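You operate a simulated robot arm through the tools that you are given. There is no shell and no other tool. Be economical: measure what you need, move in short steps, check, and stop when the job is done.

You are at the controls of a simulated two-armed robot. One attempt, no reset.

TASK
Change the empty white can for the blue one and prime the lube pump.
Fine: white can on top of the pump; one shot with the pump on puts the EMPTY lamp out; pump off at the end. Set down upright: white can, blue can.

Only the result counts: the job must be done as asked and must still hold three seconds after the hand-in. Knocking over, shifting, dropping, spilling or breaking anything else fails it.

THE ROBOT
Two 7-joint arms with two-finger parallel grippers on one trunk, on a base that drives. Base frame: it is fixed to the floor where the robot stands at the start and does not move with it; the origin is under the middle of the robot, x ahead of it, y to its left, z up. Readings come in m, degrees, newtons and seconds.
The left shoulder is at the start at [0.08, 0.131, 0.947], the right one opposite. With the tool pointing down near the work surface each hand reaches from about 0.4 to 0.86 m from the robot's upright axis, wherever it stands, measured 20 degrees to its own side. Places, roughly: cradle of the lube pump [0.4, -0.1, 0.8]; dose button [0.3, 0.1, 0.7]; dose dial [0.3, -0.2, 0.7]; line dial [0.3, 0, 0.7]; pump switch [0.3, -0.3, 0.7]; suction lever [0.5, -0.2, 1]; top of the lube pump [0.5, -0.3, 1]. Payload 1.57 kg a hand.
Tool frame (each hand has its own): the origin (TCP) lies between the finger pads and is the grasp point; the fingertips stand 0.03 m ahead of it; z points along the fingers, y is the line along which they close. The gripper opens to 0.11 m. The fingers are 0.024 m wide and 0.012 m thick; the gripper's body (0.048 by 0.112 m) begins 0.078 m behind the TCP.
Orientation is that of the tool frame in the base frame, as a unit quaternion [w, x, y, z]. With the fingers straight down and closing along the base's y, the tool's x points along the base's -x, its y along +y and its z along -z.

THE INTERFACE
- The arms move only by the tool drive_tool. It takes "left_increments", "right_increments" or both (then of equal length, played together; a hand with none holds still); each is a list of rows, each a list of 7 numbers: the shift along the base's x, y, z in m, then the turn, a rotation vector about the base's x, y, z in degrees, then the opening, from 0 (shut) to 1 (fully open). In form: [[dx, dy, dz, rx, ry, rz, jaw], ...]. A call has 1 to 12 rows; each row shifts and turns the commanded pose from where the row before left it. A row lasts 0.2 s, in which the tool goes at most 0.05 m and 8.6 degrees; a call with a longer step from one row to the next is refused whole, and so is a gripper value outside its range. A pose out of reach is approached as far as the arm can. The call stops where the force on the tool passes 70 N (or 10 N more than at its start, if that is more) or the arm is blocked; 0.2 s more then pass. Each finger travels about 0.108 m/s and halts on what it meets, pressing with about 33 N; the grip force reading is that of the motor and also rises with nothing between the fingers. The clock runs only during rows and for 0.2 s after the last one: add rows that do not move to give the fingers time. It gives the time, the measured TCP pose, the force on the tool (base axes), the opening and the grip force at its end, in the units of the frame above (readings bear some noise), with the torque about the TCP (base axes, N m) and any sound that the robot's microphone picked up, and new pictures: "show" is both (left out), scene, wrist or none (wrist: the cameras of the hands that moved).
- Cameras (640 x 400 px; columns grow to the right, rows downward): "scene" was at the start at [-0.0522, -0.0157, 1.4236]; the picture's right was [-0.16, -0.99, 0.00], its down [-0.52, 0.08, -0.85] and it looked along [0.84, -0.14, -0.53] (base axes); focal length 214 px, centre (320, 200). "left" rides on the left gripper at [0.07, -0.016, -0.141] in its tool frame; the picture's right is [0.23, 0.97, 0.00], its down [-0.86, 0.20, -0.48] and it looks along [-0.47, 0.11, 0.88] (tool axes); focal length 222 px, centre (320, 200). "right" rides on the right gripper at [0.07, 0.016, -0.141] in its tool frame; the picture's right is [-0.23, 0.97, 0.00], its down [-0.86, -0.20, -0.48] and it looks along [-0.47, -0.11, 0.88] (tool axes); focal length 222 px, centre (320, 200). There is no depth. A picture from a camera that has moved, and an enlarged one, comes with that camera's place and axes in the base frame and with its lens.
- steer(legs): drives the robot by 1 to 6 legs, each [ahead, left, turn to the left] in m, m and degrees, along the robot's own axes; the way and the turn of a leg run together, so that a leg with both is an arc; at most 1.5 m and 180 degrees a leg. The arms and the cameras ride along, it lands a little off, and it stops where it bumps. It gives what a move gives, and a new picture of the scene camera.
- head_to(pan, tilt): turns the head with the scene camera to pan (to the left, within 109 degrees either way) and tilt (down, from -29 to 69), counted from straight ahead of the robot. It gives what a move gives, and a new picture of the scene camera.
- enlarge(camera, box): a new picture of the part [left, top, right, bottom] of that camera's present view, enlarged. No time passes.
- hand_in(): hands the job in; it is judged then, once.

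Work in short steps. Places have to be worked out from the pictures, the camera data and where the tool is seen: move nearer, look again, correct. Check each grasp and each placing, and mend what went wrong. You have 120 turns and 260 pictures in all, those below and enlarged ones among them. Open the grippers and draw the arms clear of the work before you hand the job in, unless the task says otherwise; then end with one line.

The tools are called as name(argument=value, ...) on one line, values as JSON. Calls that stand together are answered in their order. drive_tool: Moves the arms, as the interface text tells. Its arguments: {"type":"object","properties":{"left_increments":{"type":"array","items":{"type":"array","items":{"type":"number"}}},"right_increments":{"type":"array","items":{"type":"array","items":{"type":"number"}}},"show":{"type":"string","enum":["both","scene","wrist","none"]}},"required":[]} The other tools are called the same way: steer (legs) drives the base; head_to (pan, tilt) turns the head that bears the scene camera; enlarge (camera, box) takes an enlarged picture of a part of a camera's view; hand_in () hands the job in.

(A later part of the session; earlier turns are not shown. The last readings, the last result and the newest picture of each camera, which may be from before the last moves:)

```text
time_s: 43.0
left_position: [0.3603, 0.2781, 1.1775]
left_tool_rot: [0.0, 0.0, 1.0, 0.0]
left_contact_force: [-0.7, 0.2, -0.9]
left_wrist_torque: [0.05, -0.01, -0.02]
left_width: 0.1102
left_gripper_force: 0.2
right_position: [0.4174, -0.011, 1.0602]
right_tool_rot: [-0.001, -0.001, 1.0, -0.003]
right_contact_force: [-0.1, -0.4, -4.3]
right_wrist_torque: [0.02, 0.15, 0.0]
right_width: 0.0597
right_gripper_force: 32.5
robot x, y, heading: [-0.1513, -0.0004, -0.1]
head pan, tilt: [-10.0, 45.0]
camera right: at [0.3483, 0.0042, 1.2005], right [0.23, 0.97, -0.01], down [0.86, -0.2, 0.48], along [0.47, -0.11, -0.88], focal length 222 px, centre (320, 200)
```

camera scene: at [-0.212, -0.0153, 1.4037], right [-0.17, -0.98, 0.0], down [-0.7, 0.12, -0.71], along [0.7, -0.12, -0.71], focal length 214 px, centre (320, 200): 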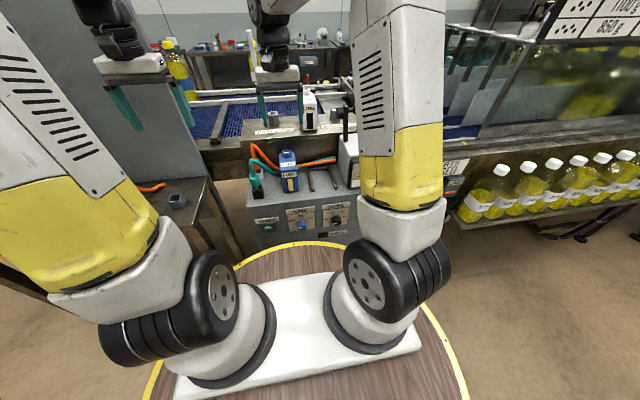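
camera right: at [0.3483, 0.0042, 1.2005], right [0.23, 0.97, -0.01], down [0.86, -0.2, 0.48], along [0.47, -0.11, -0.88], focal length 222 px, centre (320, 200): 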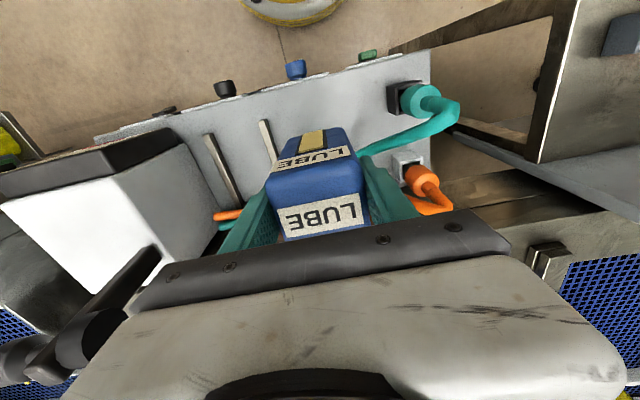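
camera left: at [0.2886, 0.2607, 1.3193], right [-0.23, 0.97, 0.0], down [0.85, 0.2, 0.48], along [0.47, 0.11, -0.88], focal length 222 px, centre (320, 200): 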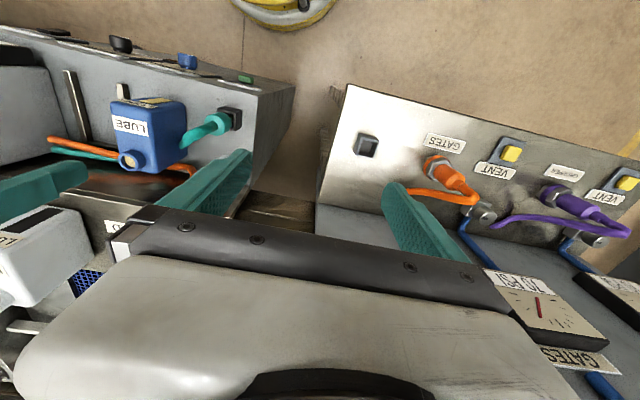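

The blue can sits in the grip almost like the white one did (about 2 mm further forward, 6 mm lower). I move it over the cradle to TCP (0.4195,-0.137).

drive_tool(right_increments=[[0, -0.04, 0, 0, 0, 0, 0], [0.002, -0.043, 0, 0, 0, 0, 0], [0, -0.043, 0, 0, 0, 0, 0], [0, 0, -0.03, 0, 0, 0, 0], [0, 0, -0.03, 0, 0, 0, 0], [0, 0, 0, 0, 0, 0, 0]], show="wrist")

enlarge(camera="left", box=[0, 40, 240, 190])

enlarge(camera="scene", box=[280, 115, 360, 165])

```text
time_s: 44.4
left_position: [0.359, 0.2787, 1.1779]
left_tool_rot: [-0.001, 0.0, 1.0, 0.0]
left_contact_force: [0.0, 0.2, -0.2]
left_wrist_torque: [0.03, 0.03, -0.01]
left_width: 0.1103
left_gripper_force: 0.0
right_position: [0.4185, -0.1373, 0.9984]
right_tool_rot: [0.0, 0.0, 1.0, -0.002]
right_contact_force: [0.5, 0.4, -3.9]
right_wrist_torque: [0.01, 0.11, 0.0]
right_width: 0.0599
right_gripper_force: 33.2
robot x, y, heading: [-0.1496, -0.0007, 0.1]
head pan, tilt: [-10.0, 45.0]
camera right: at [0.3504, -0.1222, 1.1396], right [0.23, 0.97, -0.01], down [0.86, -0.2, 0.48], along [0.47, -0.11, -0.88], focal length 222 px, centre (320, 200)
```

right: 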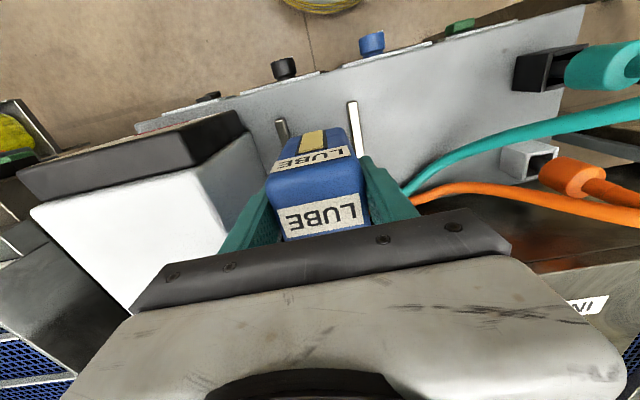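

```text
2.67 times, centred on (120, 115) of left
camera zoom: at [0.2887, 0.2606, 1.3193], right [-0.23, 0.97, 0.0], down [0.85, 0.2, 0.48], along [0.47, 0.11, -0.88], focal length 592 px, centre (853, 427)
```

zoom: 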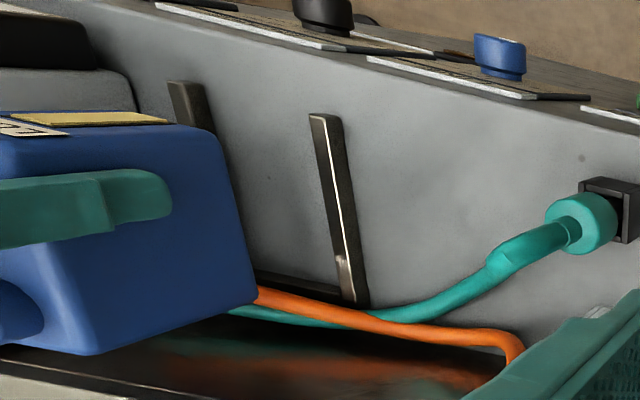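

```text
8.00 times, centred on (320, 140) of scene
camera zoom: at [-0.2119, -0.0154, 1.4037], right [-0.17, -0.98, 0.0], down [-0.7, 0.12, -0.71], along [0.7, -0.12, -0.71], focal length 1716 px, centre (320, 680)
```

zoom: 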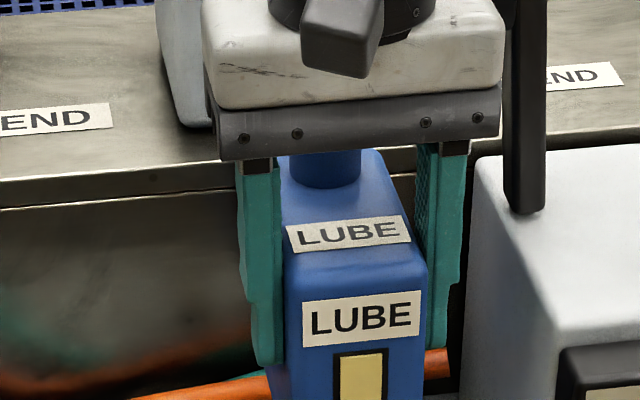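

Aligned over the cradle. I lower to about 6 mm above seating and check.

drive_tool(right_increments=[[0, 0, -0.02, 0, 0, 0, 0], [0, 0, -0.02, 0, 0, 0, 0], [0, 0, -0.015, 0, 0, 0, 0], [0, 0, 0, 0, 0, 0, 0]], show="wrist")

enlarge(camera="scene", box=[280, 135, 360, 195])

```text
time_s: 45.4
left_position: [0.3596, 0.2793, 1.1776]
left_tool_rot: [0.001, 0.0, 1.0, -0.001]
left_contact_force: [0.4, 0.6, -0.4]
left_wrist_torque: [0.02, 0.02, -0.01]
left_width: 0.1101
left_gripper_force: 0.0
right_position: [0.4199, -0.138, 0.9427]
right_tool_rot: [0.0, 0.001, 1.0, -0.002]
right_contact_force: [0.4, -0.3, -3.7]
right_wrist_torque: [0.0, 0.13, 0.0]
right_width: 0.0601
right_gripper_force: 33.0
robot x, y, heading: [-0.1518, -0.0006, -0.1]
head pan, tilt: [-10.0, 45.0]
camera right: at [0.3505, -0.1222, 1.085], right [0.23, 0.97, 0.0], down [0.86, -0.2, 0.48], along [0.47, -0.11, -0.88], focal length 222 px, centre (320, 200)
```

right: 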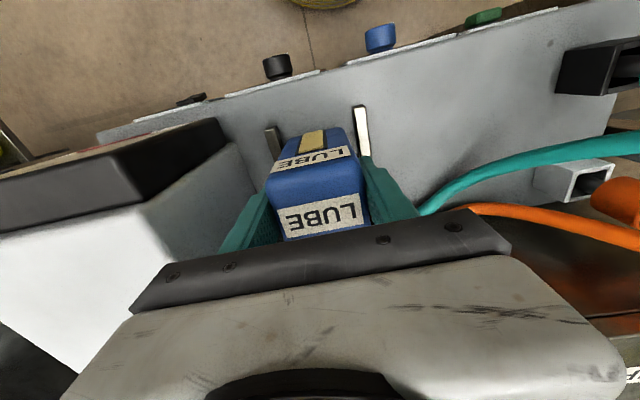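

```text
6.67 times, centred on (320, 165) of scene
camera zoom: at [-0.2119, -0.0154, 1.4037], right [-0.17, -0.98, 0.0], down [-0.7, 0.12, -0.71], along [0.7, -0.12, -0.71], focal length 1430 px, centre (320, 433)
```

zoom: 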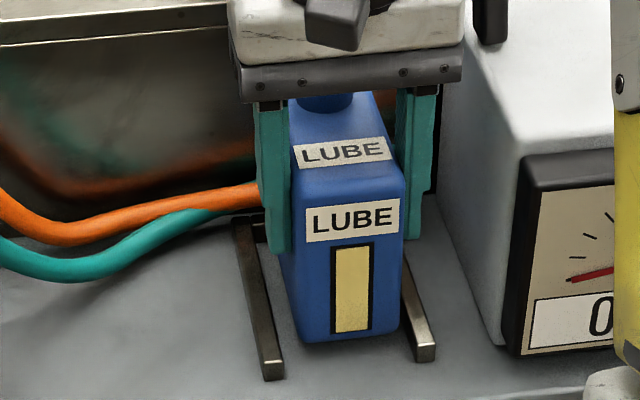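

drive_tool(right_increments=[[0, 0, -0.004, 0, 0, 0, 0], [0, 0, -0.003, 0, 0, 0, 0], [0, 0, -0.003, 0, 0, 0, 0], [0, 0, 0, 0, 0, 0, 0]], show="none")

enlarge(camera="scene", box=[280, 135, 360, 195])

```text
time_s: 46.4
left_position: [0.3595, 0.2788, 1.1784]
left_tool_rot: [-0.001, 0.0, 1.0, 0.0]
left_contact_force: [-0.4, 0.1, -0.1]
left_wrist_torque: [0.0, 0.01, 0.04]
left_width: 0.1101
left_gripper_force: 0.1
right_position: [0.4187, -0.1374, 0.933]
right_tool_rot: [0.0, 0.0, 1.0, -0.003]
right_contact_force: [0.5, 0.2, -4.5]
right_wrist_torque: [0.0, 0.13, -0.01]
right_width: 0.06
right_gripper_force: 33.3
robot x, y, heading: [-0.1481, 0.0004, -0.1]
head pan, tilt: [-10.0, 45.0]
```

```text
6.67 times, centred on (320, 165) of scene
camera zoom: at [-0.2119, -0.0154, 1.4037], right [-0.17, -0.98, 0.0], down [-0.7, 0.12, -0.71], along [0.7, -0.12, -0.71], focal length 1430 px, centre (320, 433)
```

zoom: 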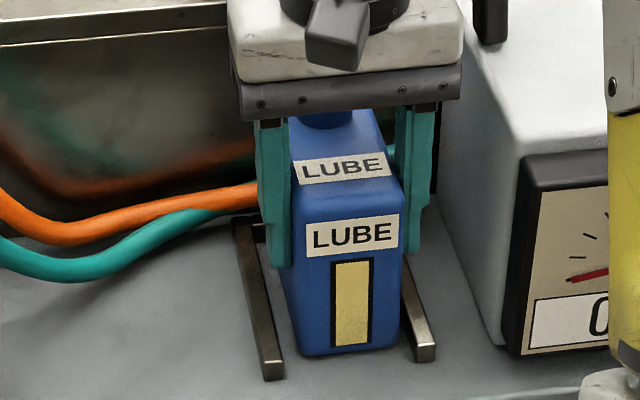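

drive_tool(right_increments=[[0, 0, -0.002, 0, 0, 0, 0], [0, 0, -0.002, 0, 0, 0, 0], [0, 0, 0, 0, 0, 0, 0]], show="none")

```text
time_s: 47.2
left_position: [0.3574, 0.2785, 1.1793]
left_tool_rot: [0.001, 0.0, 1.0, 0.0]
left_contact_force: [1.1, -0.3, 0.4]
left_wrist_torque: [-0.01, 0.02, 0.0]
left_width: 0.1099
left_gripper_force: 0.1
right_position: [0.4194, -0.1369, 0.9308]
right_tool_rot: [0.003, 0.0, 1.0, -0.002]
right_contact_force: [-0.6, -0.8, 24.6]
right_wrist_torque: [0.76, -0.07, -0.04]
right_width: 0.0601
right_gripper_force: 32.5
robot x, y, heading: [-0.155, 0.0015, -0.1]
head pan, tilt: [-10.0, 45.0]
```

Seated (24 N contact). I release and rise.

drive_tool(right_increments=[[0, 0, 0.001, 0, 0, 0, 0.4], [0, 0, 0, 0, 0, 0, 0.75], [0, 0, 0, 0, 0, 0, 0.78], [0, 0, 0.03, 0, 0, 0, 0.78], [0, 0, 0.04, 0, 0, 0, 0.78], [0, 0, 0.045, 0, 0, 0, 0.78], [0, 0, 0.045, 0, 0, 0, 0.78], [-0.02, 0, 0.045, 0, 0, 0, 0.78]], show="wrist")

enlarge(camera="scene", box=[240, 95, 400, 195])

```text
time_s: 49.0
left_position: [0.3592, 0.2787, 1.1786]
left_tool_rot: [-0.001, 0.0, 1.0, 0.001]
left_contact_force: [1.1, 0.8, -1.0]
left_wrist_torque: [0.0, 0.03, -0.01]
left_width: 0.1099
left_gripper_force: 0.1
right_position: [0.3984, -0.1378, 1.1352]
right_tool_rot: [0.0, 0.001, 1.0, -0.002]
right_contact_force: [0.1, -0.4, -0.1]
right_wrist_torque: [0.0, 0.04, -0.02]
right_width: 0.0856
right_gripper_force: 0.1
robot x, y, heading: [-0.1508, 0.0003, 0.2]
head pan, tilt: [-10.0, 45.0]
camera right: at [0.3306, -0.1222, 1.276], right [0.23, 0.97, -0.01], down [0.86, -0.2, 0.48], along [0.47, -0.11, -0.88], focal length 222 px, centre (320, 200)
```

right: 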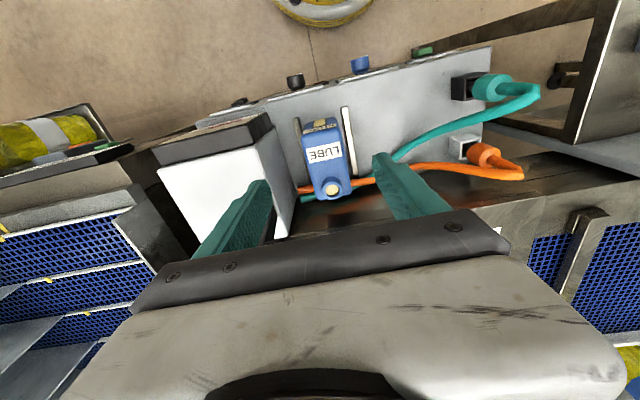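

```text
4.00 times, centred on (320, 145) of scene
camera zoom: at [-0.2116, -0.0154, 1.4037], right [-0.17, -0.98, 0.0], down [-0.7, 0.12, -0.71], along [0.7, -0.12, -0.71], focal length 858 px, centre (320, 420)
```

zoom: 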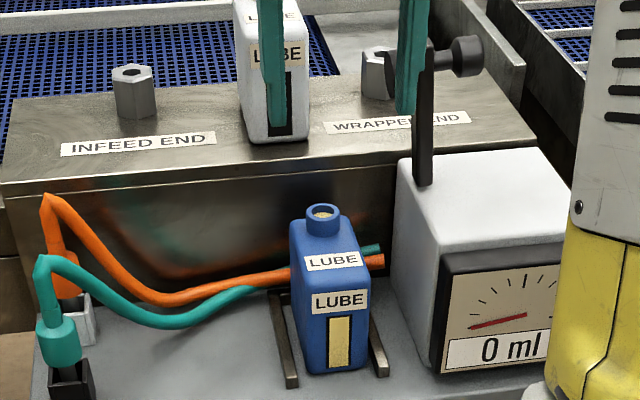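

Blue can is seated in the cradle, neck within about 3 mm of where the white one was. Now I turn the right hand 90° again and bring it right of the raised lever to lower it.

drive_tool(right_increments=[[0.007, -0.01, 0.03, 0, 0, 8.2, 0.6], [0.007, -0.01, 0.03, 0, 0, 8.2, 0.6], [0.007, -0.01, 0.03, 0, 0, 8.2, 0.6], [0.007, -0.025, 0.01, 0, 0, 8.2, 0.6], [0.007, -0.025, 0, 0, 0, 8.2, 0.6], [0.007, -0.025, 0, 0, 0, 8.2, 0.6], [0.007, -0.025, 0, 0, 0, 8.2, 0.6], [0.007, -0.025, 0, 0, 0, 8.2, 0.6], [0.007, -0.025, 0, 0, 0, 8.2, 0.6], [0.007, -0.02, 0, 0, 0, 8.2, 0.6], [0.007, -0.02, 0, 0, 0, 8.1, 0.6]], show="none")

drive_tool(right_increments=[[0, 0, 0, 8, 0, 0, 0.6], [0, 0, 0, 8, 0, 0, 0.6], [0, 0, -0.01, 8, 0, 0, 0.6], [0, 0, -0.01, 8, 0, 0, 0.6], [0, 0, -0.01, 8, 0, 0, 0.6], [0, 0, 0, 5, 0, 0, 0.6], [0, 0, 0, 0, 0, 0, 0.6]])

enlarge(camera="scene", box=[280, 60, 440, 160])

```text
time_s: 51.4
left_position: [0.3603, 0.2788, 1.1793]
left_tool_rot: [0.0, 0.0, 1.0, 0.0]
left_contact_force: [-0.1, -0.3, 0.3]
left_wrist_torque: [-0.04, -0.01, 0.01]
left_width: 0.1099
left_gripper_force: 0.0
right_position: [0.4763, -0.3566, 1.2376]
right_tool_rot: [-0.002, 0.709, -0.705, 0.002]
right_contact_force: [-0.6, 0.6, 0.8]
right_wrist_torque: [-0.03, 0.01, -0.01]
right_width: 0.0658
right_gripper_force: 0.0
robot x, y, heading: [-0.1526, -0.0008, -0.1]
head pan, tilt: [-10.0, 45.0]
```

```text
time_s: 53.0
left_position: [0.3599, 0.2776, 1.1773]
left_tool_rot: [0.0, 0.0, 1.0, 0.0]
left_contact_force: [0.1, 0.1, 0.1]
left_wrist_torque: [0.04, -0.04, 0.01]
left_width: 0.1102
left_gripper_force: 0.1
right_position: [0.476, -0.3569, 1.2061]
right_tool_rot: [-0.273, 0.653, -0.653, -0.269]
right_contact_force: [-1.2, 0.6, -0.5]
right_wrist_torque: [0.0, -0.03, 0.0]
right_width: 0.066
right_gripper_force: 0.1
robot x, y, heading: [-0.1488, 0.0014, -0.3]
head pan, tilt: [-10.0, 45.0]
camera scene: at [-0.212, -0.0155, 1.4037], right [-0.17, -0.98, 0.0], down [-0.7, 0.12, -0.71], along [0.7, -0.12, -0.71], focal length 214 px, centre (320, 200)
camera right: at [0.4601, -0.5083, 1.2559], right [-0.97, 0.16, 0.16], down [0.2, 0.26, 0.94], along [0.11, 0.95, -0.29], focal length 222 px, centre (320, 200)
```

scene: 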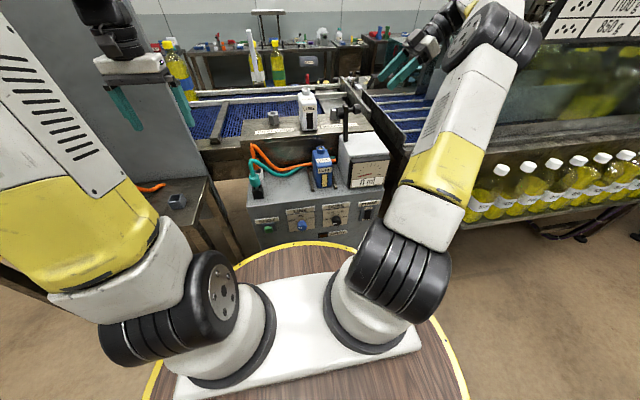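
right: 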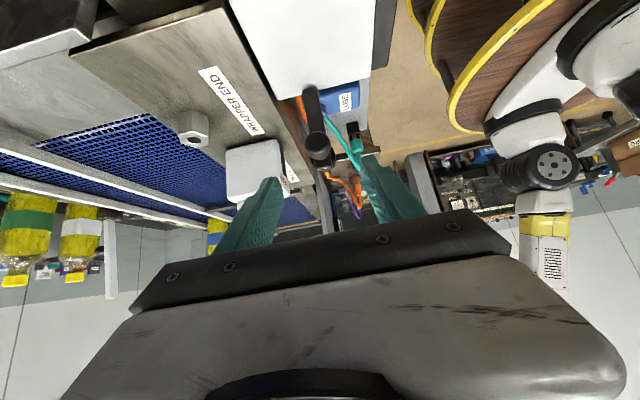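

```text
4.00 times, centred on (360, 110) of scene
camera zoom: at [-0.212, -0.0155, 1.4037], right [-0.17, -0.98, 0.0], down [-0.7, 0.12, -0.71], along [0.7, -0.12, -0.71], focal length 858 px, centre (160, 560)
```

zoom: 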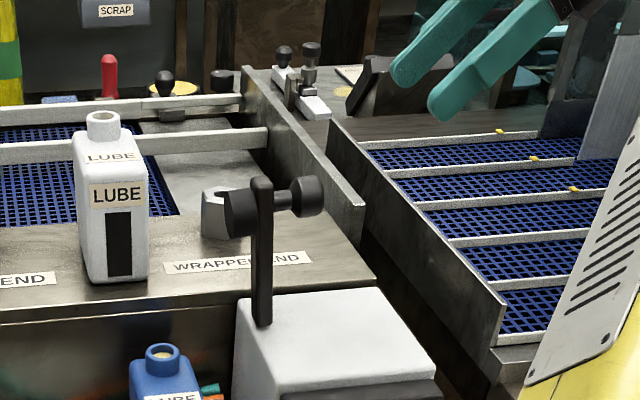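

Knob is at about (0.479,-0.27,1.113). I slide in along the fingers to straddle it.

drive_tool(right_increments=[[0.0035, 0.028, -0.03, 0, 0, 0, 0.55], [0, 0.028, -0.03, 0, 0, 0, 0.55], [0, 0.014, -0.015, 0, 0, 0, 0.55], [0, 0, 0, 0, 0, 0, 0.55]], show="wrist")

enlarge(camera="scene", box=[280, 60, 440, 160])

```text
time_s: 54.0
left_position: [0.36, 0.278, 1.1788]
left_tool_rot: [0.0, 0.0, 1.0, 0.0]
left_contact_force: [-0.3, 0.2, -0.2]
left_wrist_torque: [0.01, 0.0, 0.0]
left_width: 0.1101
left_gripper_force: 0.1
right_position: [0.4781, -0.2877, 1.1315]
right_tool_rot: [-0.271, 0.654, -0.653, -0.269]
right_contact_force: [0.0, 1.0, 0.0]
right_wrist_torque: [0.04, 0.02, 0.0]
right_width: 0.0607
right_gripper_force: 0.1
robot x, y, heading: [-0.1519, -0.0009, -0.1]
head pan, tilt: [-10.0, 45.0]
camera right: at [0.4631, -0.4383, 1.1813], right [-0.97, 0.16, 0.16], down [0.19, 0.27, 0.94], along [0.11, 0.95, -0.29], focal length 222 px, centre (320, 200)
```

right: 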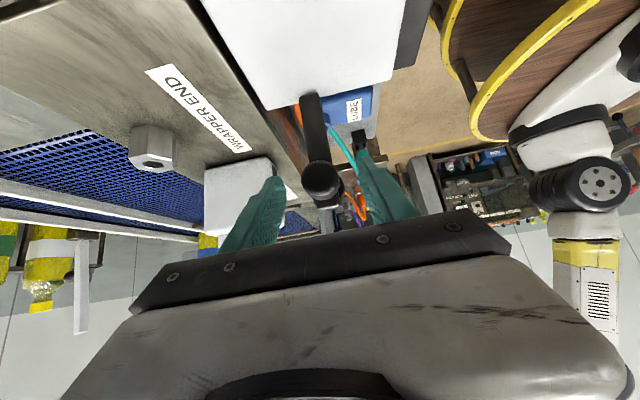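

```text
4.00 times, centred on (360, 110) of scene
camera zoom: at [-0.212, -0.0155, 1.4037], right [-0.17, -0.98, 0.0], down [-0.7, 0.12, -0.71], along [0.7, -0.12, -0.71], focal length 858 px, centre (160, 560)
```

zoom: 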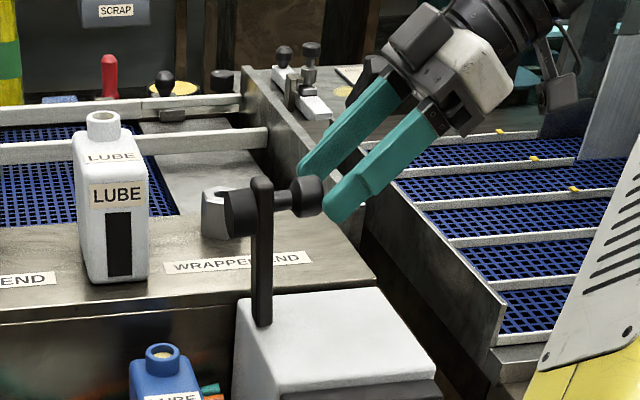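

The fingertips are just at the knob; I advance 3.5 cm more along the fingers and close.

drive_tool(right_increments=[[0.0015, 0.014, -0.013, 0, 0, 0, 0.55], [0, 0.012, -0.012, 0, 0, 0, 0.55], [0, 0, 0, 0, 0, 0, 0.0], [0, 0, 0, 0, 0, 0, 0.0], [0, 0, 0, 0, 0, 0, 0.0]], show="none")

enlarge(camera="scene", box=[280, 60, 440, 160])

```text
time_s: 55.2
left_position: [0.3582, 0.2787, 1.1779]
left_tool_rot: [0.0, 0.0, 1.0, 0.0]
left_contact_force: [0.5, 0.1, -0.1]
left_wrist_torque: [0.02, 0.01, -0.01]
left_width: 0.1101
left_gripper_force: 0.1
right_position: [0.48, -0.2605, 1.1076]
right_tool_rot: [-0.272, 0.654, -0.653, -0.269]
right_contact_force: [-14.8, 2.0, -2.6]
right_wrist_torque: [0.1, 0.06, 0.22]
right_width: 0.0302
right_gripper_force: 39.3
robot x, y, heading: [-0.1528, -0.002, 0.1]
head pan, tilt: [-10.0, 45.0]
```

```text
4.00 times, centred on (360, 110) of scene
camera zoom: at [-0.2128, -0.0153, 1.4037], right [-0.17, -0.98, 0.0], down [-0.7, 0.12, -0.71], along [0.7, -0.12, -0.71], focal length 858 px, centre (160, 560)
```

zoom: 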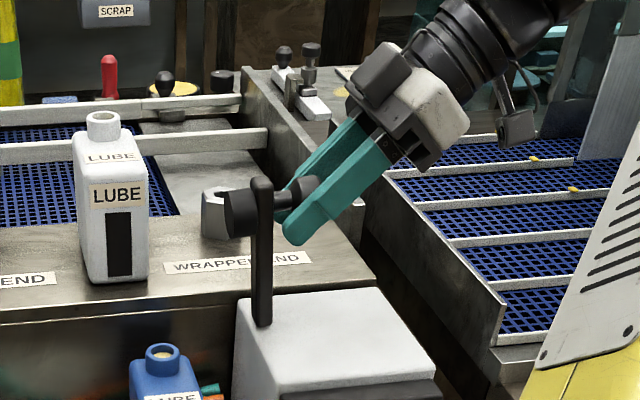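

Knob gripped. I lower the lever along its arc, turning the tool with it, first 24°.

drive_tool(right_increments=[[-0.001, 0.0141, 0.0017, -8, 0, 0, 0], [-0.001, 0.0141, -0.0002, -8, 0, 0, 0], [0, 0.014, -0.0022, -8, 0, 0, 0], [0, 0, 0, 0, 0, 0, 0]], show="none")

enlarge(camera="scene", box=[260, 75, 420, 175])

```text
time_s: 56.2
left_position: [0.3588, 0.2798, 1.1781]
left_tool_rot: [0.0, -0.001, 1.0, -0.001]
left_contact_force: [-0.2, -0.2, 0.5]
left_wrist_torque: [-0.04, 0.03, -0.05]
left_width: 0.11
left_gripper_force: 0.0
right_position: [0.4796, -0.2168, 1.1072]
right_tool_rot: [-0.133, 0.696, -0.695, -0.125]
right_contact_force: [9.8, 4.9, 29.3]
right_wrist_torque: [0.06, 0.43, 0.08]
right_width: 0.0304
right_gripper_force: 39.4
robot x, y, heading: [-0.1537, -0.0011, -0.2]
head pan, tilt: [-10.0, 45.0]
```

```text
4.00 times, centred on (340, 125) of scene
camera zoom: at [-0.2122, -0.0149, 1.4037], right [-0.17, -0.98, 0.0], down [-0.7, 0.12, -0.71], along [0.7, -0.12, -0.71], focal length 858 px, centre (240, 500)
```

zoom: 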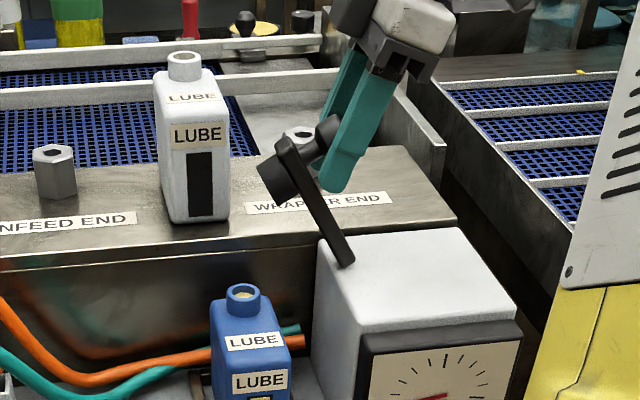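

It follows; I'm pressing inwards a bit, so I enlarge the arc slightly and continue to about 45°.

drive_tool(right_increments=[[0.001, 0.0137, -0.001, -8, 0, 0, 0], [0, 0.0132, -0.0045, -8, 0, 0, 0], [0, 0.0122, -0.0065, -5, 0, 0, 0], [0, 0, 0, 0, 0, 0, 0]], show="none")

enlarge(camera="scene", box=[260, 75, 420, 175])

```text
time_s: 57.2
left_position: [0.3587, 0.2781, 1.1781]
left_tool_rot: [0.0, 0.0, 1.0, -0.001]
left_contact_force: [-0.2, 0.4, -0.8]
left_wrist_torque: [-0.01, 0.0, 0.06]
left_width: 0.1101
left_gripper_force: 0.1
right_position: [0.4795, -0.182, 1.0935]
right_tool_rot: [-0.001, 0.707, -0.707, 0.004]
right_contact_force: [6.5, -6.0, 11.4]
right_wrist_torque: [-1.0, 0.19, 0.07]
right_width: 0.0302
right_gripper_force: 39.9
robot x, y, heading: [-0.1541, -0.0003, -0.1]
head pan, tilt: [-10.0, 45.0]
```

```text
4.00 times, centred on (340, 125) of scene
camera zoom: at [-0.2121, -0.0157, 1.4037], right [-0.17, -0.98, 0.0], down [-0.7, 0.12, -0.71], along [0.7, -0.12, -0.71], focal length 858 px, centre (240, 500)
```

zoom: 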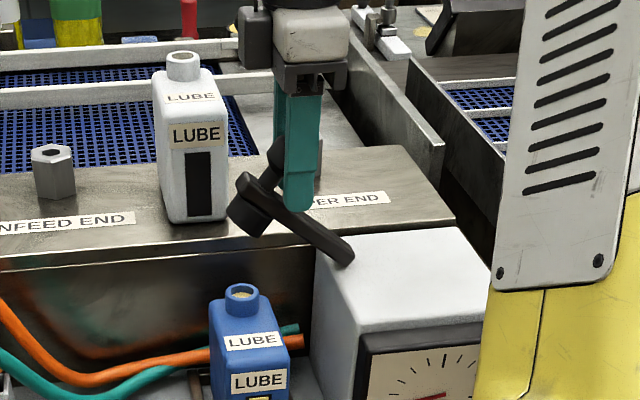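

Lever at about 40°. I continue down, tilting the hand along.

drive_tool(right_increments=[[0, 0.0107, -0.0097, -8, 0, 0, 0], [0, 0.0099, -0.0104, -8, 0, 0, 0], [0, 0.0083, -0.0112, -8, 0, 0, 0], [0, 0, 0, 0, 0, 0, 0]], show="none")

enlarge(camera="scene", box=[260, 75, 420, 175])

enlarge(camera="left", box=[0, 40, 240, 190])

```text
time_s: 58.2
left_position: [0.3587, 0.2791, 1.1781]
left_tool_rot: [0.0, 0.0, 1.0, -0.001]
left_contact_force: [-0.7, -0.7, -0.2]
left_wrist_torque: [-0.02, -0.02, 0.0]
left_width: 0.1099
left_gripper_force: 0.0
right_position: [0.4791, -0.1493, 1.0616]
right_tool_rot: [0.145, 0.694, -0.689, 0.149]
right_contact_force: [2.0, 11.0, 8.5]
right_wrist_torque: [-0.24, 0.08, 0.17]
right_width: 0.0304
right_gripper_force: 39.1
robot x, y, heading: [-0.1516, 0.0028, -0.1]
head pan, tilt: [-10.0, 45.0]
```

```text
4.00 times, centred on (340, 125) of scene
camera zoom: at [-0.2122, -0.0147, 1.4037], right [-0.17, -0.98, 0.0], down [-0.7, 0.12, -0.71], along [0.7, -0.12, -0.71], focal length 858 px, centre (240, 500)
```

zoom: 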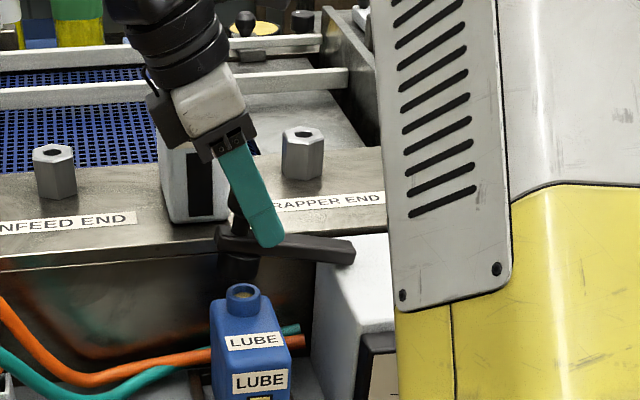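

```text
2.67 times, centred on (120, 115) of left
camera zoom: at [0.2883, 0.2615, 1.3193], right [-0.23, 0.97, 0.0], down [0.85, 0.2, 0.48], along [0.47, 0.11, -0.88], focal length 592 px, centre (853, 427)
```

zoom: 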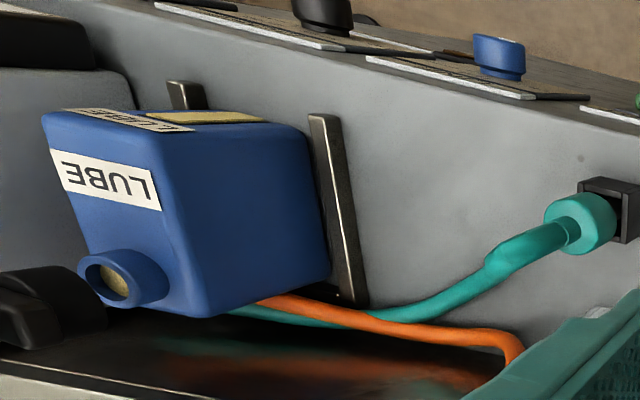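

Plug is above the neck. Lower further about 12° and look.

drive_tool(right_increments=[[0, 0.0055, -0.0125, -6, 0, 0, 0], [0, 0.002, -0.006, -3, 0, 0, 0], [0, 0, 0, 0, 0, 0, 0]], show="none")

enlarge(camera="scene", box=[280, 110, 360, 160])

enlarge(camera="left", box=[0, 80, 120, 155])

```text
time_s: 59.0
left_position: [0.359, 0.2797, 1.1782]
left_tool_rot: [0.0, 0.0, 1.0, -0.001]
left_contact_force: [0.0, -0.2, -0.6]
left_wrist_torque: [-0.02, 0.0, -0.02]
left_width: 0.1101
left_gripper_force: 0.1
right_position: [0.48, -0.1416, 1.0437]
right_tool_rot: [0.199, 0.679, -0.677, 0.202]
right_contact_force: [-3.7, 20.8, 13.5]
right_wrist_torque: [-0.54, 0.03, -0.08]
right_width: 0.0303
right_gripper_force: 39.7
robot x, y, heading: [-0.1556, -0.0022, 0.1]
head pan, tilt: [-10.0, 45.0]
```

```text
8.00 times, centred on (320, 135) of scene
camera zoom: at [-0.2126, -0.0143, 1.4037], right [-0.17, -0.98, 0.0], down [-0.7, 0.12, -0.71], along [0.7, -0.12, -0.71], focal length 1716 px, centre (320, 720)
```

zoom: 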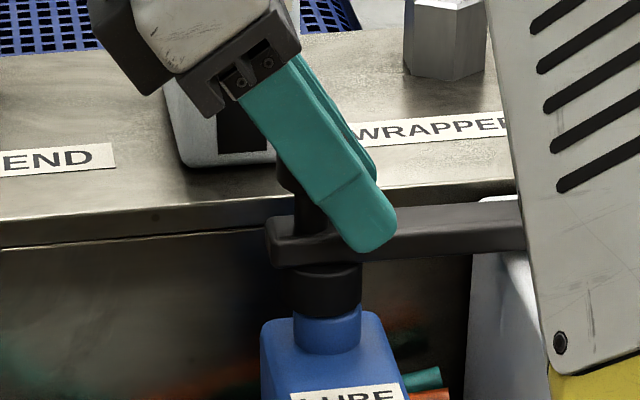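

```text
5.33 times, centred on (60, 118) of left
camera zoom: at [0.288, 0.2619, 1.3193], right [-0.23, 0.97, 0.0], down [0.85, 0.2, 0.48], along [0.47, 0.11, -0.88], focal length 1185 px, centre (1707, 640)
```

zoom: 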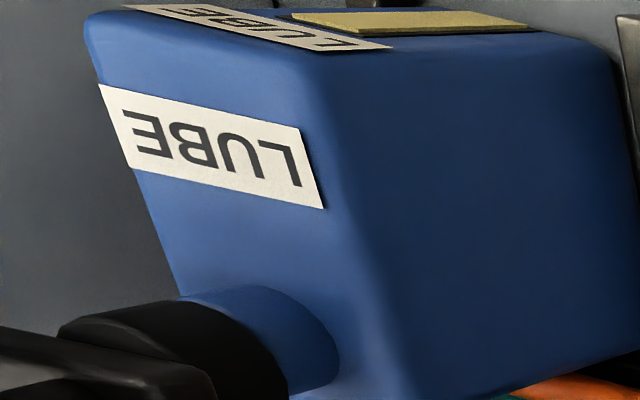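

Plug sits on the neck, lever at about its original position. I release, withdraw along the fingers and inspect.

drive_tool(right_increments=[[0, 0, 0, 0, 0, 0, 0.5], [0, 0, 0, 0, 0, 0, 0.55], [0, 0.016, 0.025, 0, 0, 0, 0.55], [0, 0.018, 0.03, 0, 0, 0, 0.55], [0, 0, 0.03, 8, 0, 0, 0.5], [0, -0.01, 0.01, 8, 0, 0, 0.3], [0, -0.01, 0, 8, 0, 0, 0.1], [0, -0.01, 0, 8, 0, 0, 0], [0, 0, 0, 1.5, 0, 0, 0]], show="wrist")

enlarge(camera="scene", box=[280, 110, 360, 160])

enlarge(camera="left", box=[0, 80, 120, 155])

```text
time_s: 61.0
left_position: [0.3595, 0.2783, 1.1782]
left_tool_rot: [0.0, 0.0, 1.0, -0.001]
left_contact_force: [-0.3, -0.6, 0.4]
left_wrist_torque: [0.02, 0.0, 0.02]
left_width: 0.1098
left_gripper_force: 0.1
right_position: [0.4791, -0.1402, 1.1394]
right_tool_rot: [-0.005, 0.708, -0.706, -0.002]
right_contact_force: [0.0, 0.3, -0.1]
right_wrist_torque: [-0.01, 0.03, 0.01]
right_width: 0.0
right_gripper_force: 20.8
robot x, y, heading: [-0.1478, -0.002, 0.1]
head pan, tilt: [-10.0, 45.0]
camera right: at [0.4643, -0.2127, 1.2791], right [-0.97, 0.22, 0.0], down [0.19, 0.85, 0.49], along [0.11, 0.48, -0.87], focal length 222 px, centre (320, 200)
```

right: 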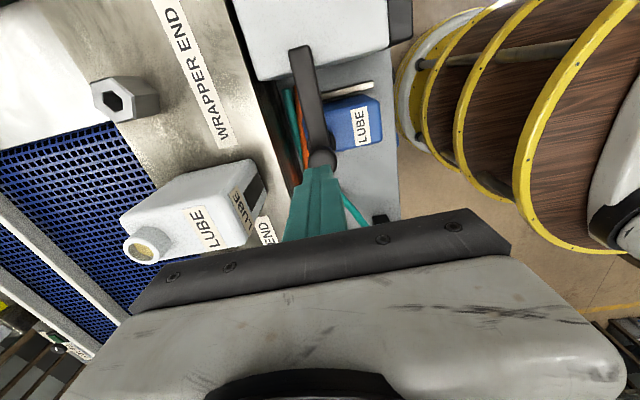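

```text
8.00 times, centred on (320, 135) of scene
camera zoom: at [-0.212, -0.0154, 1.4037], right [-0.17, -0.98, 0.0], down [-0.7, 0.12, -0.71], along [0.7, -0.12, -0.71], focal length 1716 px, centre (320, 720)
```

zoom: 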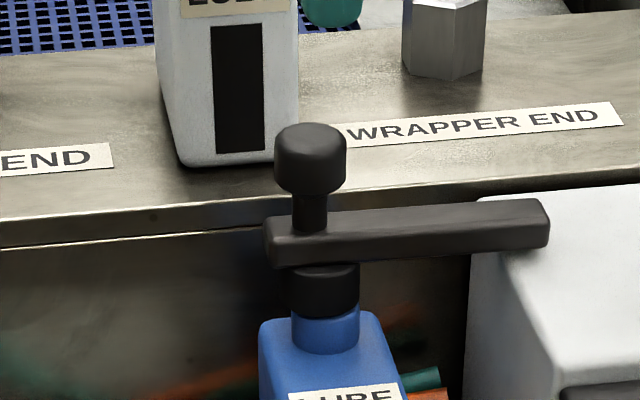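

```text
5.33 times, centred on (60, 118) of left
camera zoom: at [0.2886, 0.2607, 1.3193], right [-0.23, 0.97, 0.0], down [0.85, 0.2, 0.48], along [0.47, 0.11, -0.88], focal length 1185 px, centre (1707, 640)
```

zoom: 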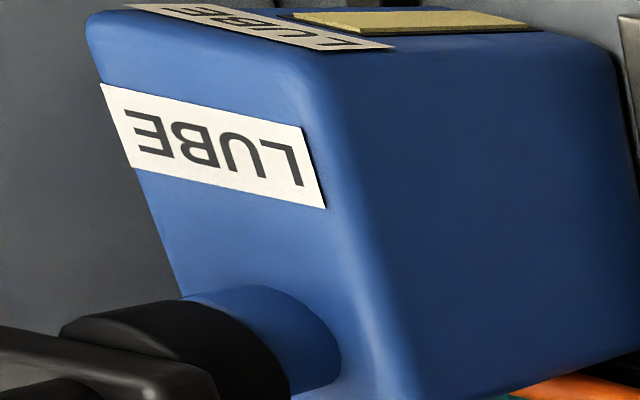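

Lever is down on the blue can, nearly exactly as at the start. I press the knob gently with closed fingers to seat the plug.

drive_tool(right_increments=[[0, 0.004, -0.04, 0, 0, 0, 0], [0, 0, -0.007, 0, 0, 0, 0], [0, 0, -0.003, 0, 0, 0, 0], [0, 0, -0.003, 0, 0, 0, 0], [0, 0, 0, 0, 0, 0, 0]], show="none")

enlarge(camera="scene", box=[280, 110, 360, 160])

```text
time_s: 62.2
left_position: [0.358, 0.2788, 1.1783]
left_tool_rot: [0.001, 0.0, 1.0, 0.001]
left_contact_force: [0.1, 0.6, 0.9]
left_wrist_torque: [0.0, 0.0, 0.02]
left_width: 0.11
left_gripper_force: 0.0
right_position: [0.4796, -0.1355, 1.0873]
right_tool_rot: [-0.007, 0.708, -0.706, -0.001]
right_contact_force: [-3.1, 2.6, 25.7]
right_wrist_torque: [-0.18, 0.13, -0.07]
right_width: 0.0
right_gripper_force: 21.2
robot x, y, heading: [-0.1511, -0.0016, -0.0]
head pan, tilt: [-10.0, 45.0]
```

```text
8.00 times, centred on (320, 135) of scene
camera zoom: at [-0.2129, -0.0151, 1.4037], right [-0.17, -0.98, 0.0], down [-0.7, 0.12, -0.71], along [0.7, -0.12, -0.71], focal length 1716 px, centre (320, 720)
```

zoom: 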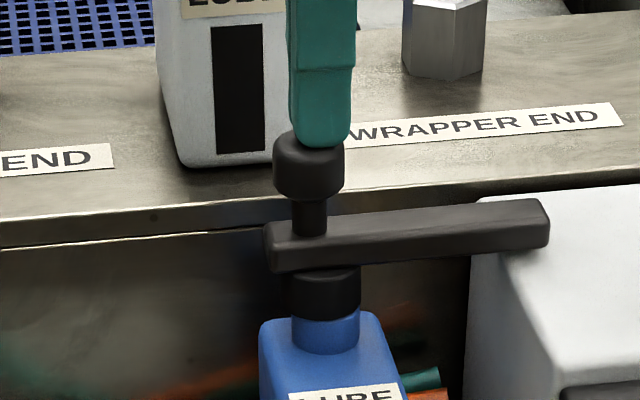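

The lever bottomed out (26 N). I rise and go back over the parked white can, turning the hand back.

drive_tool(right_increments=[[0, 0, 0.04, 0, 0, 0, 0], [0, 0, 0.045, 0, 0, 0, 0], [0, 0, 0.04, 0, 0, 0, 0.3], [0, 0, 0.03, 0, 0, -8.2, 0.5]], show="none")

drive_tool(right_increments=[[0.011, 0.002, 0, 0, 0, -8.2, 0.8], [0.011, 0.002, 0, 0, 0, -8.2, 0.8], [0.011, 0.002, 0, 0, 0, -8.2, 0.8], [0.011, 0.002, 0, 0, 0, -8.2, 0.8], [0.011, 0.002, 0, 0, 0, -8.2, 0.8], [0.011, 0.002, 0, 0, 0, -8.2, 0.8], [0.011, 0.002, 0, 0, 0, -8.2, 0.8], [0.011, 0.002, 0, 0, 0, -8.2, 0.8], [0.011, 0.002, 0, 0, 0, -8.2, 0.8], [0.011, 0.002, 0, 0, 0, -8, 0.8], [0, 0.003, 0, 0, 0, 0, 0.8]])

```text
time_s: 63.2
left_position: [0.3586, 0.2787, 1.1784]
left_tool_rot: [0.0, -0.001, 1.0, 0.0]
left_contact_force: [-0.1, -0.4, -0.4]
left_wrist_torque: [0.01, -0.01, -0.02]
left_width: 0.11
left_gripper_force: 0.1
right_position: [0.4802, -0.1358, 1.2402]
right_tool_rot: [0.005, -0.656, 0.755, 0.001]
right_contact_force: [-0.2, 0.7, 0.3]
right_wrist_torque: [0.02, 0.01, 0.02]
right_width: 0.0549
right_gripper_force: 0.1
robot x, y, heading: [-0.1476, -0.0003, -0.2]
head pan, tilt: [-10.0, 45.0]
```

```text
time_s: 65.6
left_position: [0.36, 0.2788, 1.1795]
left_tool_rot: [0.001, 0.0, 1.0, 0.0]
left_contact_force: [0.8, 0.7, -0.2]
left_wrist_torque: [0.01, 0.04, -0.01]
left_width: 0.1099
left_gripper_force: 0.1
right_position: [0.5644, -0.1192, 1.2272]
right_tool_rot: [0.004, -0.061, 0.998, -0.003]
right_contact_force: [0.2, 0.0, -1.1]
right_wrist_torque: [-0.02, 0.06, 0.01]
right_width: 0.0877
right_gripper_force: 0.0
right hand out of reach, approached as far as the arm can: row 8, 9, 10
robot x, y, heading: [-0.1512, -0.0003, -0.1]
head pan, tilt: [-10.0, 45.0]
camera scene: at [-0.2118, -0.0153, 1.4037], right [-0.17, -0.98, 0.0], down [-0.7, 0.12, -0.71], along [0.7, -0.12, -0.71], focal length 214 px, centre (320, 200)
camera right: at [0.4927, -0.1126, 1.3669], right [0.11, 0.99, 0.0], down [0.87, -0.09, 0.49], along [0.48, -0.06, -0.87], focal length 222 px, centre (320, 200)
```

scene: 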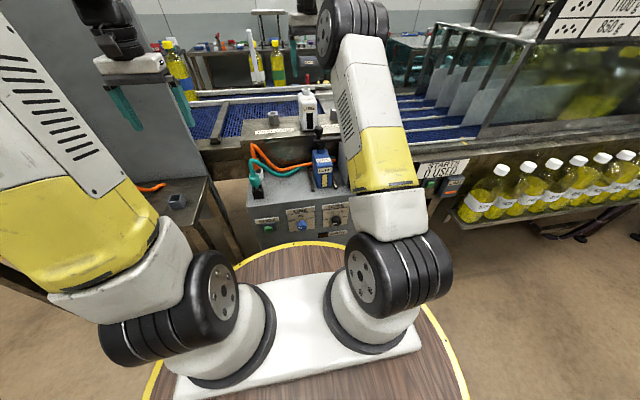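
right: 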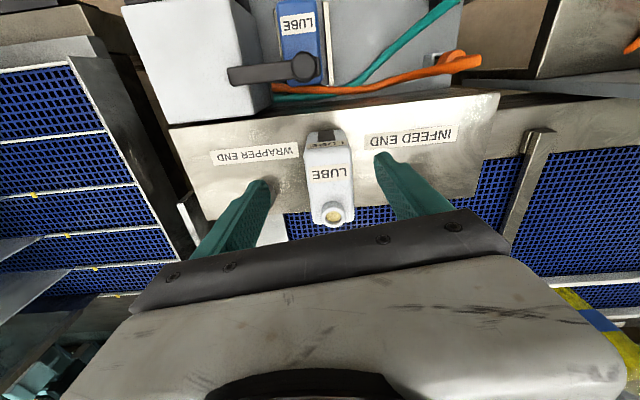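

At the edge of reach up there; lowering will help. I go down 5 cm and correct the remaining yaw after reading.

drive_tool(right_increments=[[0, 0, -0.03, 0, 0, 0, 0.8], [0, 0, -0.03, 0, 0, 0, 0.8], [0, 0, 0, 0, 0, 0, 0.8]], show="none")

```text
time_s: 66.4
left_position: [0.3613, 0.2786, 1.1784]
left_tool_rot: [0.0, 0.0, 1.0, 0.0]
left_contact_force: [-0.3, 0.5, -0.5]
left_wrist_torque: [0.04, 0.02, 0.03]
left_width: 0.1101
left_gripper_force: 0.2
right_position: [0.5631, -0.1182, 1.1659]
right_tool_rot: [0.005, -0.062, 0.998, -0.003]
right_contact_force: [0.0, 0.1, 0.7]
right_wrist_torque: [-0.03, -0.01, -0.01]
right_width: 0.088
right_gripper_force: 0.0
robot x, y, heading: [-0.149, 0.003, -0.0]
head pan, tilt: [-10.0, 45.0]
```

drive_tool(right_increments=[[0.014, 0.003, 0, 0, 0, -3.6, 0.8], [0.013, 0.0035, 0, 0, 0, -3.5, 0.8], [0, 0, -0.03, 0, 0, 0, 0.8], [0, 0, 0, 0, 0, 0, 0.8]])

enlarge(camera="scene", box=[240, 65, 400, 165])

```text
time_s: 67.4
left_position: [0.3581, 0.2793, 1.1789]
left_tool_rot: [-0.001, 0.0, 1.0, 0.0]
left_contact_force: [0.4, 0.9, -0.6]
left_wrist_torque: [-0.01, 0.0, -0.02]
left_width: 0.1101
left_gripper_force: 0.1
right_position: [0.592, -0.114, 1.1362]
right_tool_rot: [0.005, 0.0, 1.0, -0.004]
right_contact_force: [-0.8, 0.6, -1.8]
right_wrist_torque: [-0.06, 0.02, 0.01]
right_width: 0.088
right_gripper_force: 0.1
robot x, y, heading: [-0.1488, 0.0006, 0.1]
head pan, tilt: [-10.0, 45.0]
camera scene: at [-0.2119, -0.0154, 1.4037], right [-0.17, -0.98, 0.0], down [-0.7, 0.12, -0.71], along [0.7, -0.12, -0.71], focal length 214 px, centre (320, 200)
camera right: at [0.5214, -0.0978, 1.2769], right [0.23, 0.97, 0.0], down [0.85, -0.2, 0.49], along [0.47, -0.11, -0.87], focal length 222 px, centre (320, 200)
```

scene: 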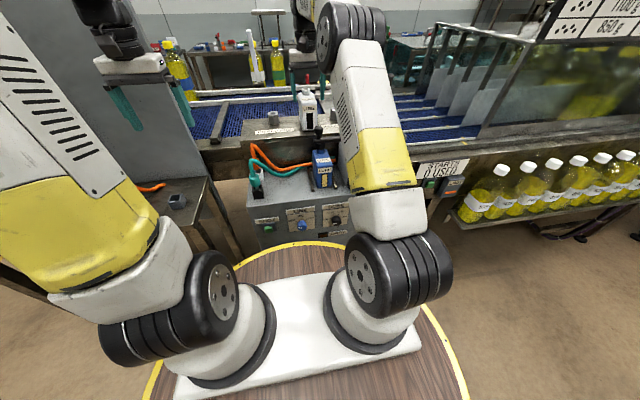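
right: 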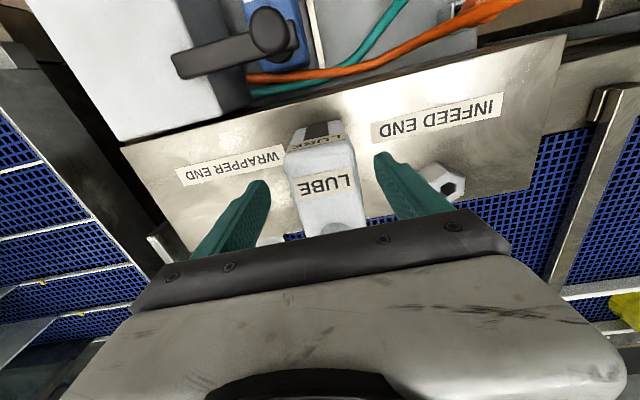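

```text
4.00 times, centred on (320, 115) of scene
camera zoom: at [-0.2119, -0.0154, 1.4037], right [-0.17, -0.98, 0.0], down [-0.7, 0.12, -0.71], along [0.7, -0.12, -0.71], focal length 858 px, centre (320, 540)
```

zoom: 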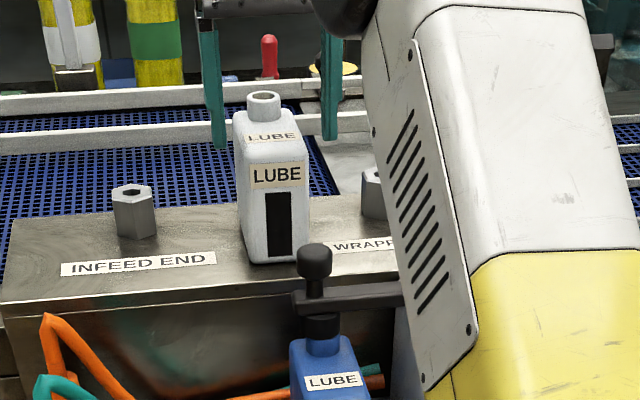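

Aligned. I descend to z 1.078, close and lift a little.

drive_tool(right_increments=[[0, 0.001, -0.03, 0, 0, 0, 0.8], [0, 0.001, -0.027, 0, 0, 0, 0.8], [0, 0, 0, 0, 0, 0, 0.8], [0, 0, 0, 0, 0, 0, 0], [0, 0, 0, 0, 0, 0, 0], [0, 0, 0, 0, 0, 0, 0], [0, 0, 0.02, 0, 0, 0, 0], [0, 0, 0.03, 0, 0, 0, 0], [0, 0, 0.02, 0, 0, 0, 0]], show="wrist")

enlarge(camera="scene", box=[240, 65, 400, 165])

```text
time_s: 69.4
left_position: [0.3594, 0.2786, 1.1783]
left_tool_rot: [0.0, 0.0, 1.0, 0.0]
left_contact_force: [0.6, -0.2, -0.3]
left_wrist_torque: [0.06, -0.03, -0.02]
left_width: 0.11
left_gripper_force: 0.0
right_position: [0.5902, -0.1108, 1.149]
right_tool_rot: [0.005, 0.0, 1.0, -0.004]
right_contact_force: [-1.0, -0.8, -4.7]
right_wrist_torque: [-0.01, 0.15, -0.01]
right_width: 0.06
right_gripper_force: 32.9
robot x, y, heading: [-0.1516, 0.0002, 0.1]
head pan, tilt: [-10.0, 45.0]
camera right: at [0.5208, -0.0957, 1.2899], right [0.23, 0.97, 0.0], down [0.85, -0.2, 0.49], along [0.47, -0.11, -0.87], focal length 222 px, centre (320, 200)
```

right: 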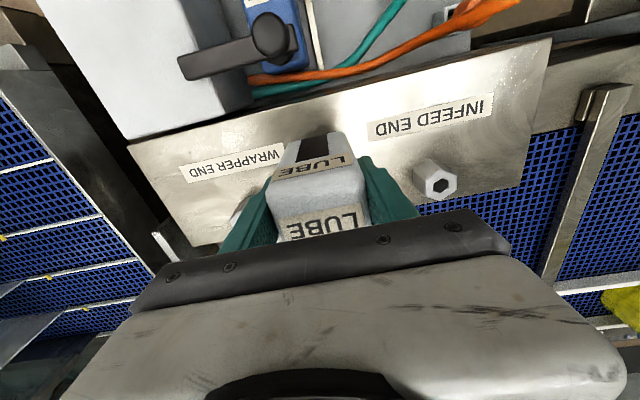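

```text
4.00 times, centred on (320, 115) of scene
camera zoom: at [-0.2118, -0.0154, 1.4037], right [-0.17, -0.98, 0.0], down [-0.7, 0.12, -0.71], along [0.7, -0.12, -0.71], focal length 858 px, centre (320, 540)
```

zoom: 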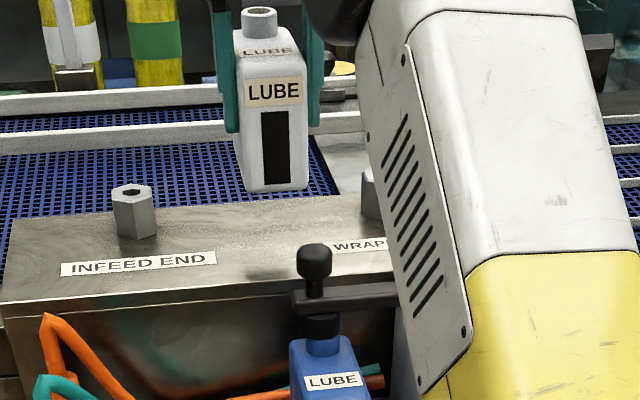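

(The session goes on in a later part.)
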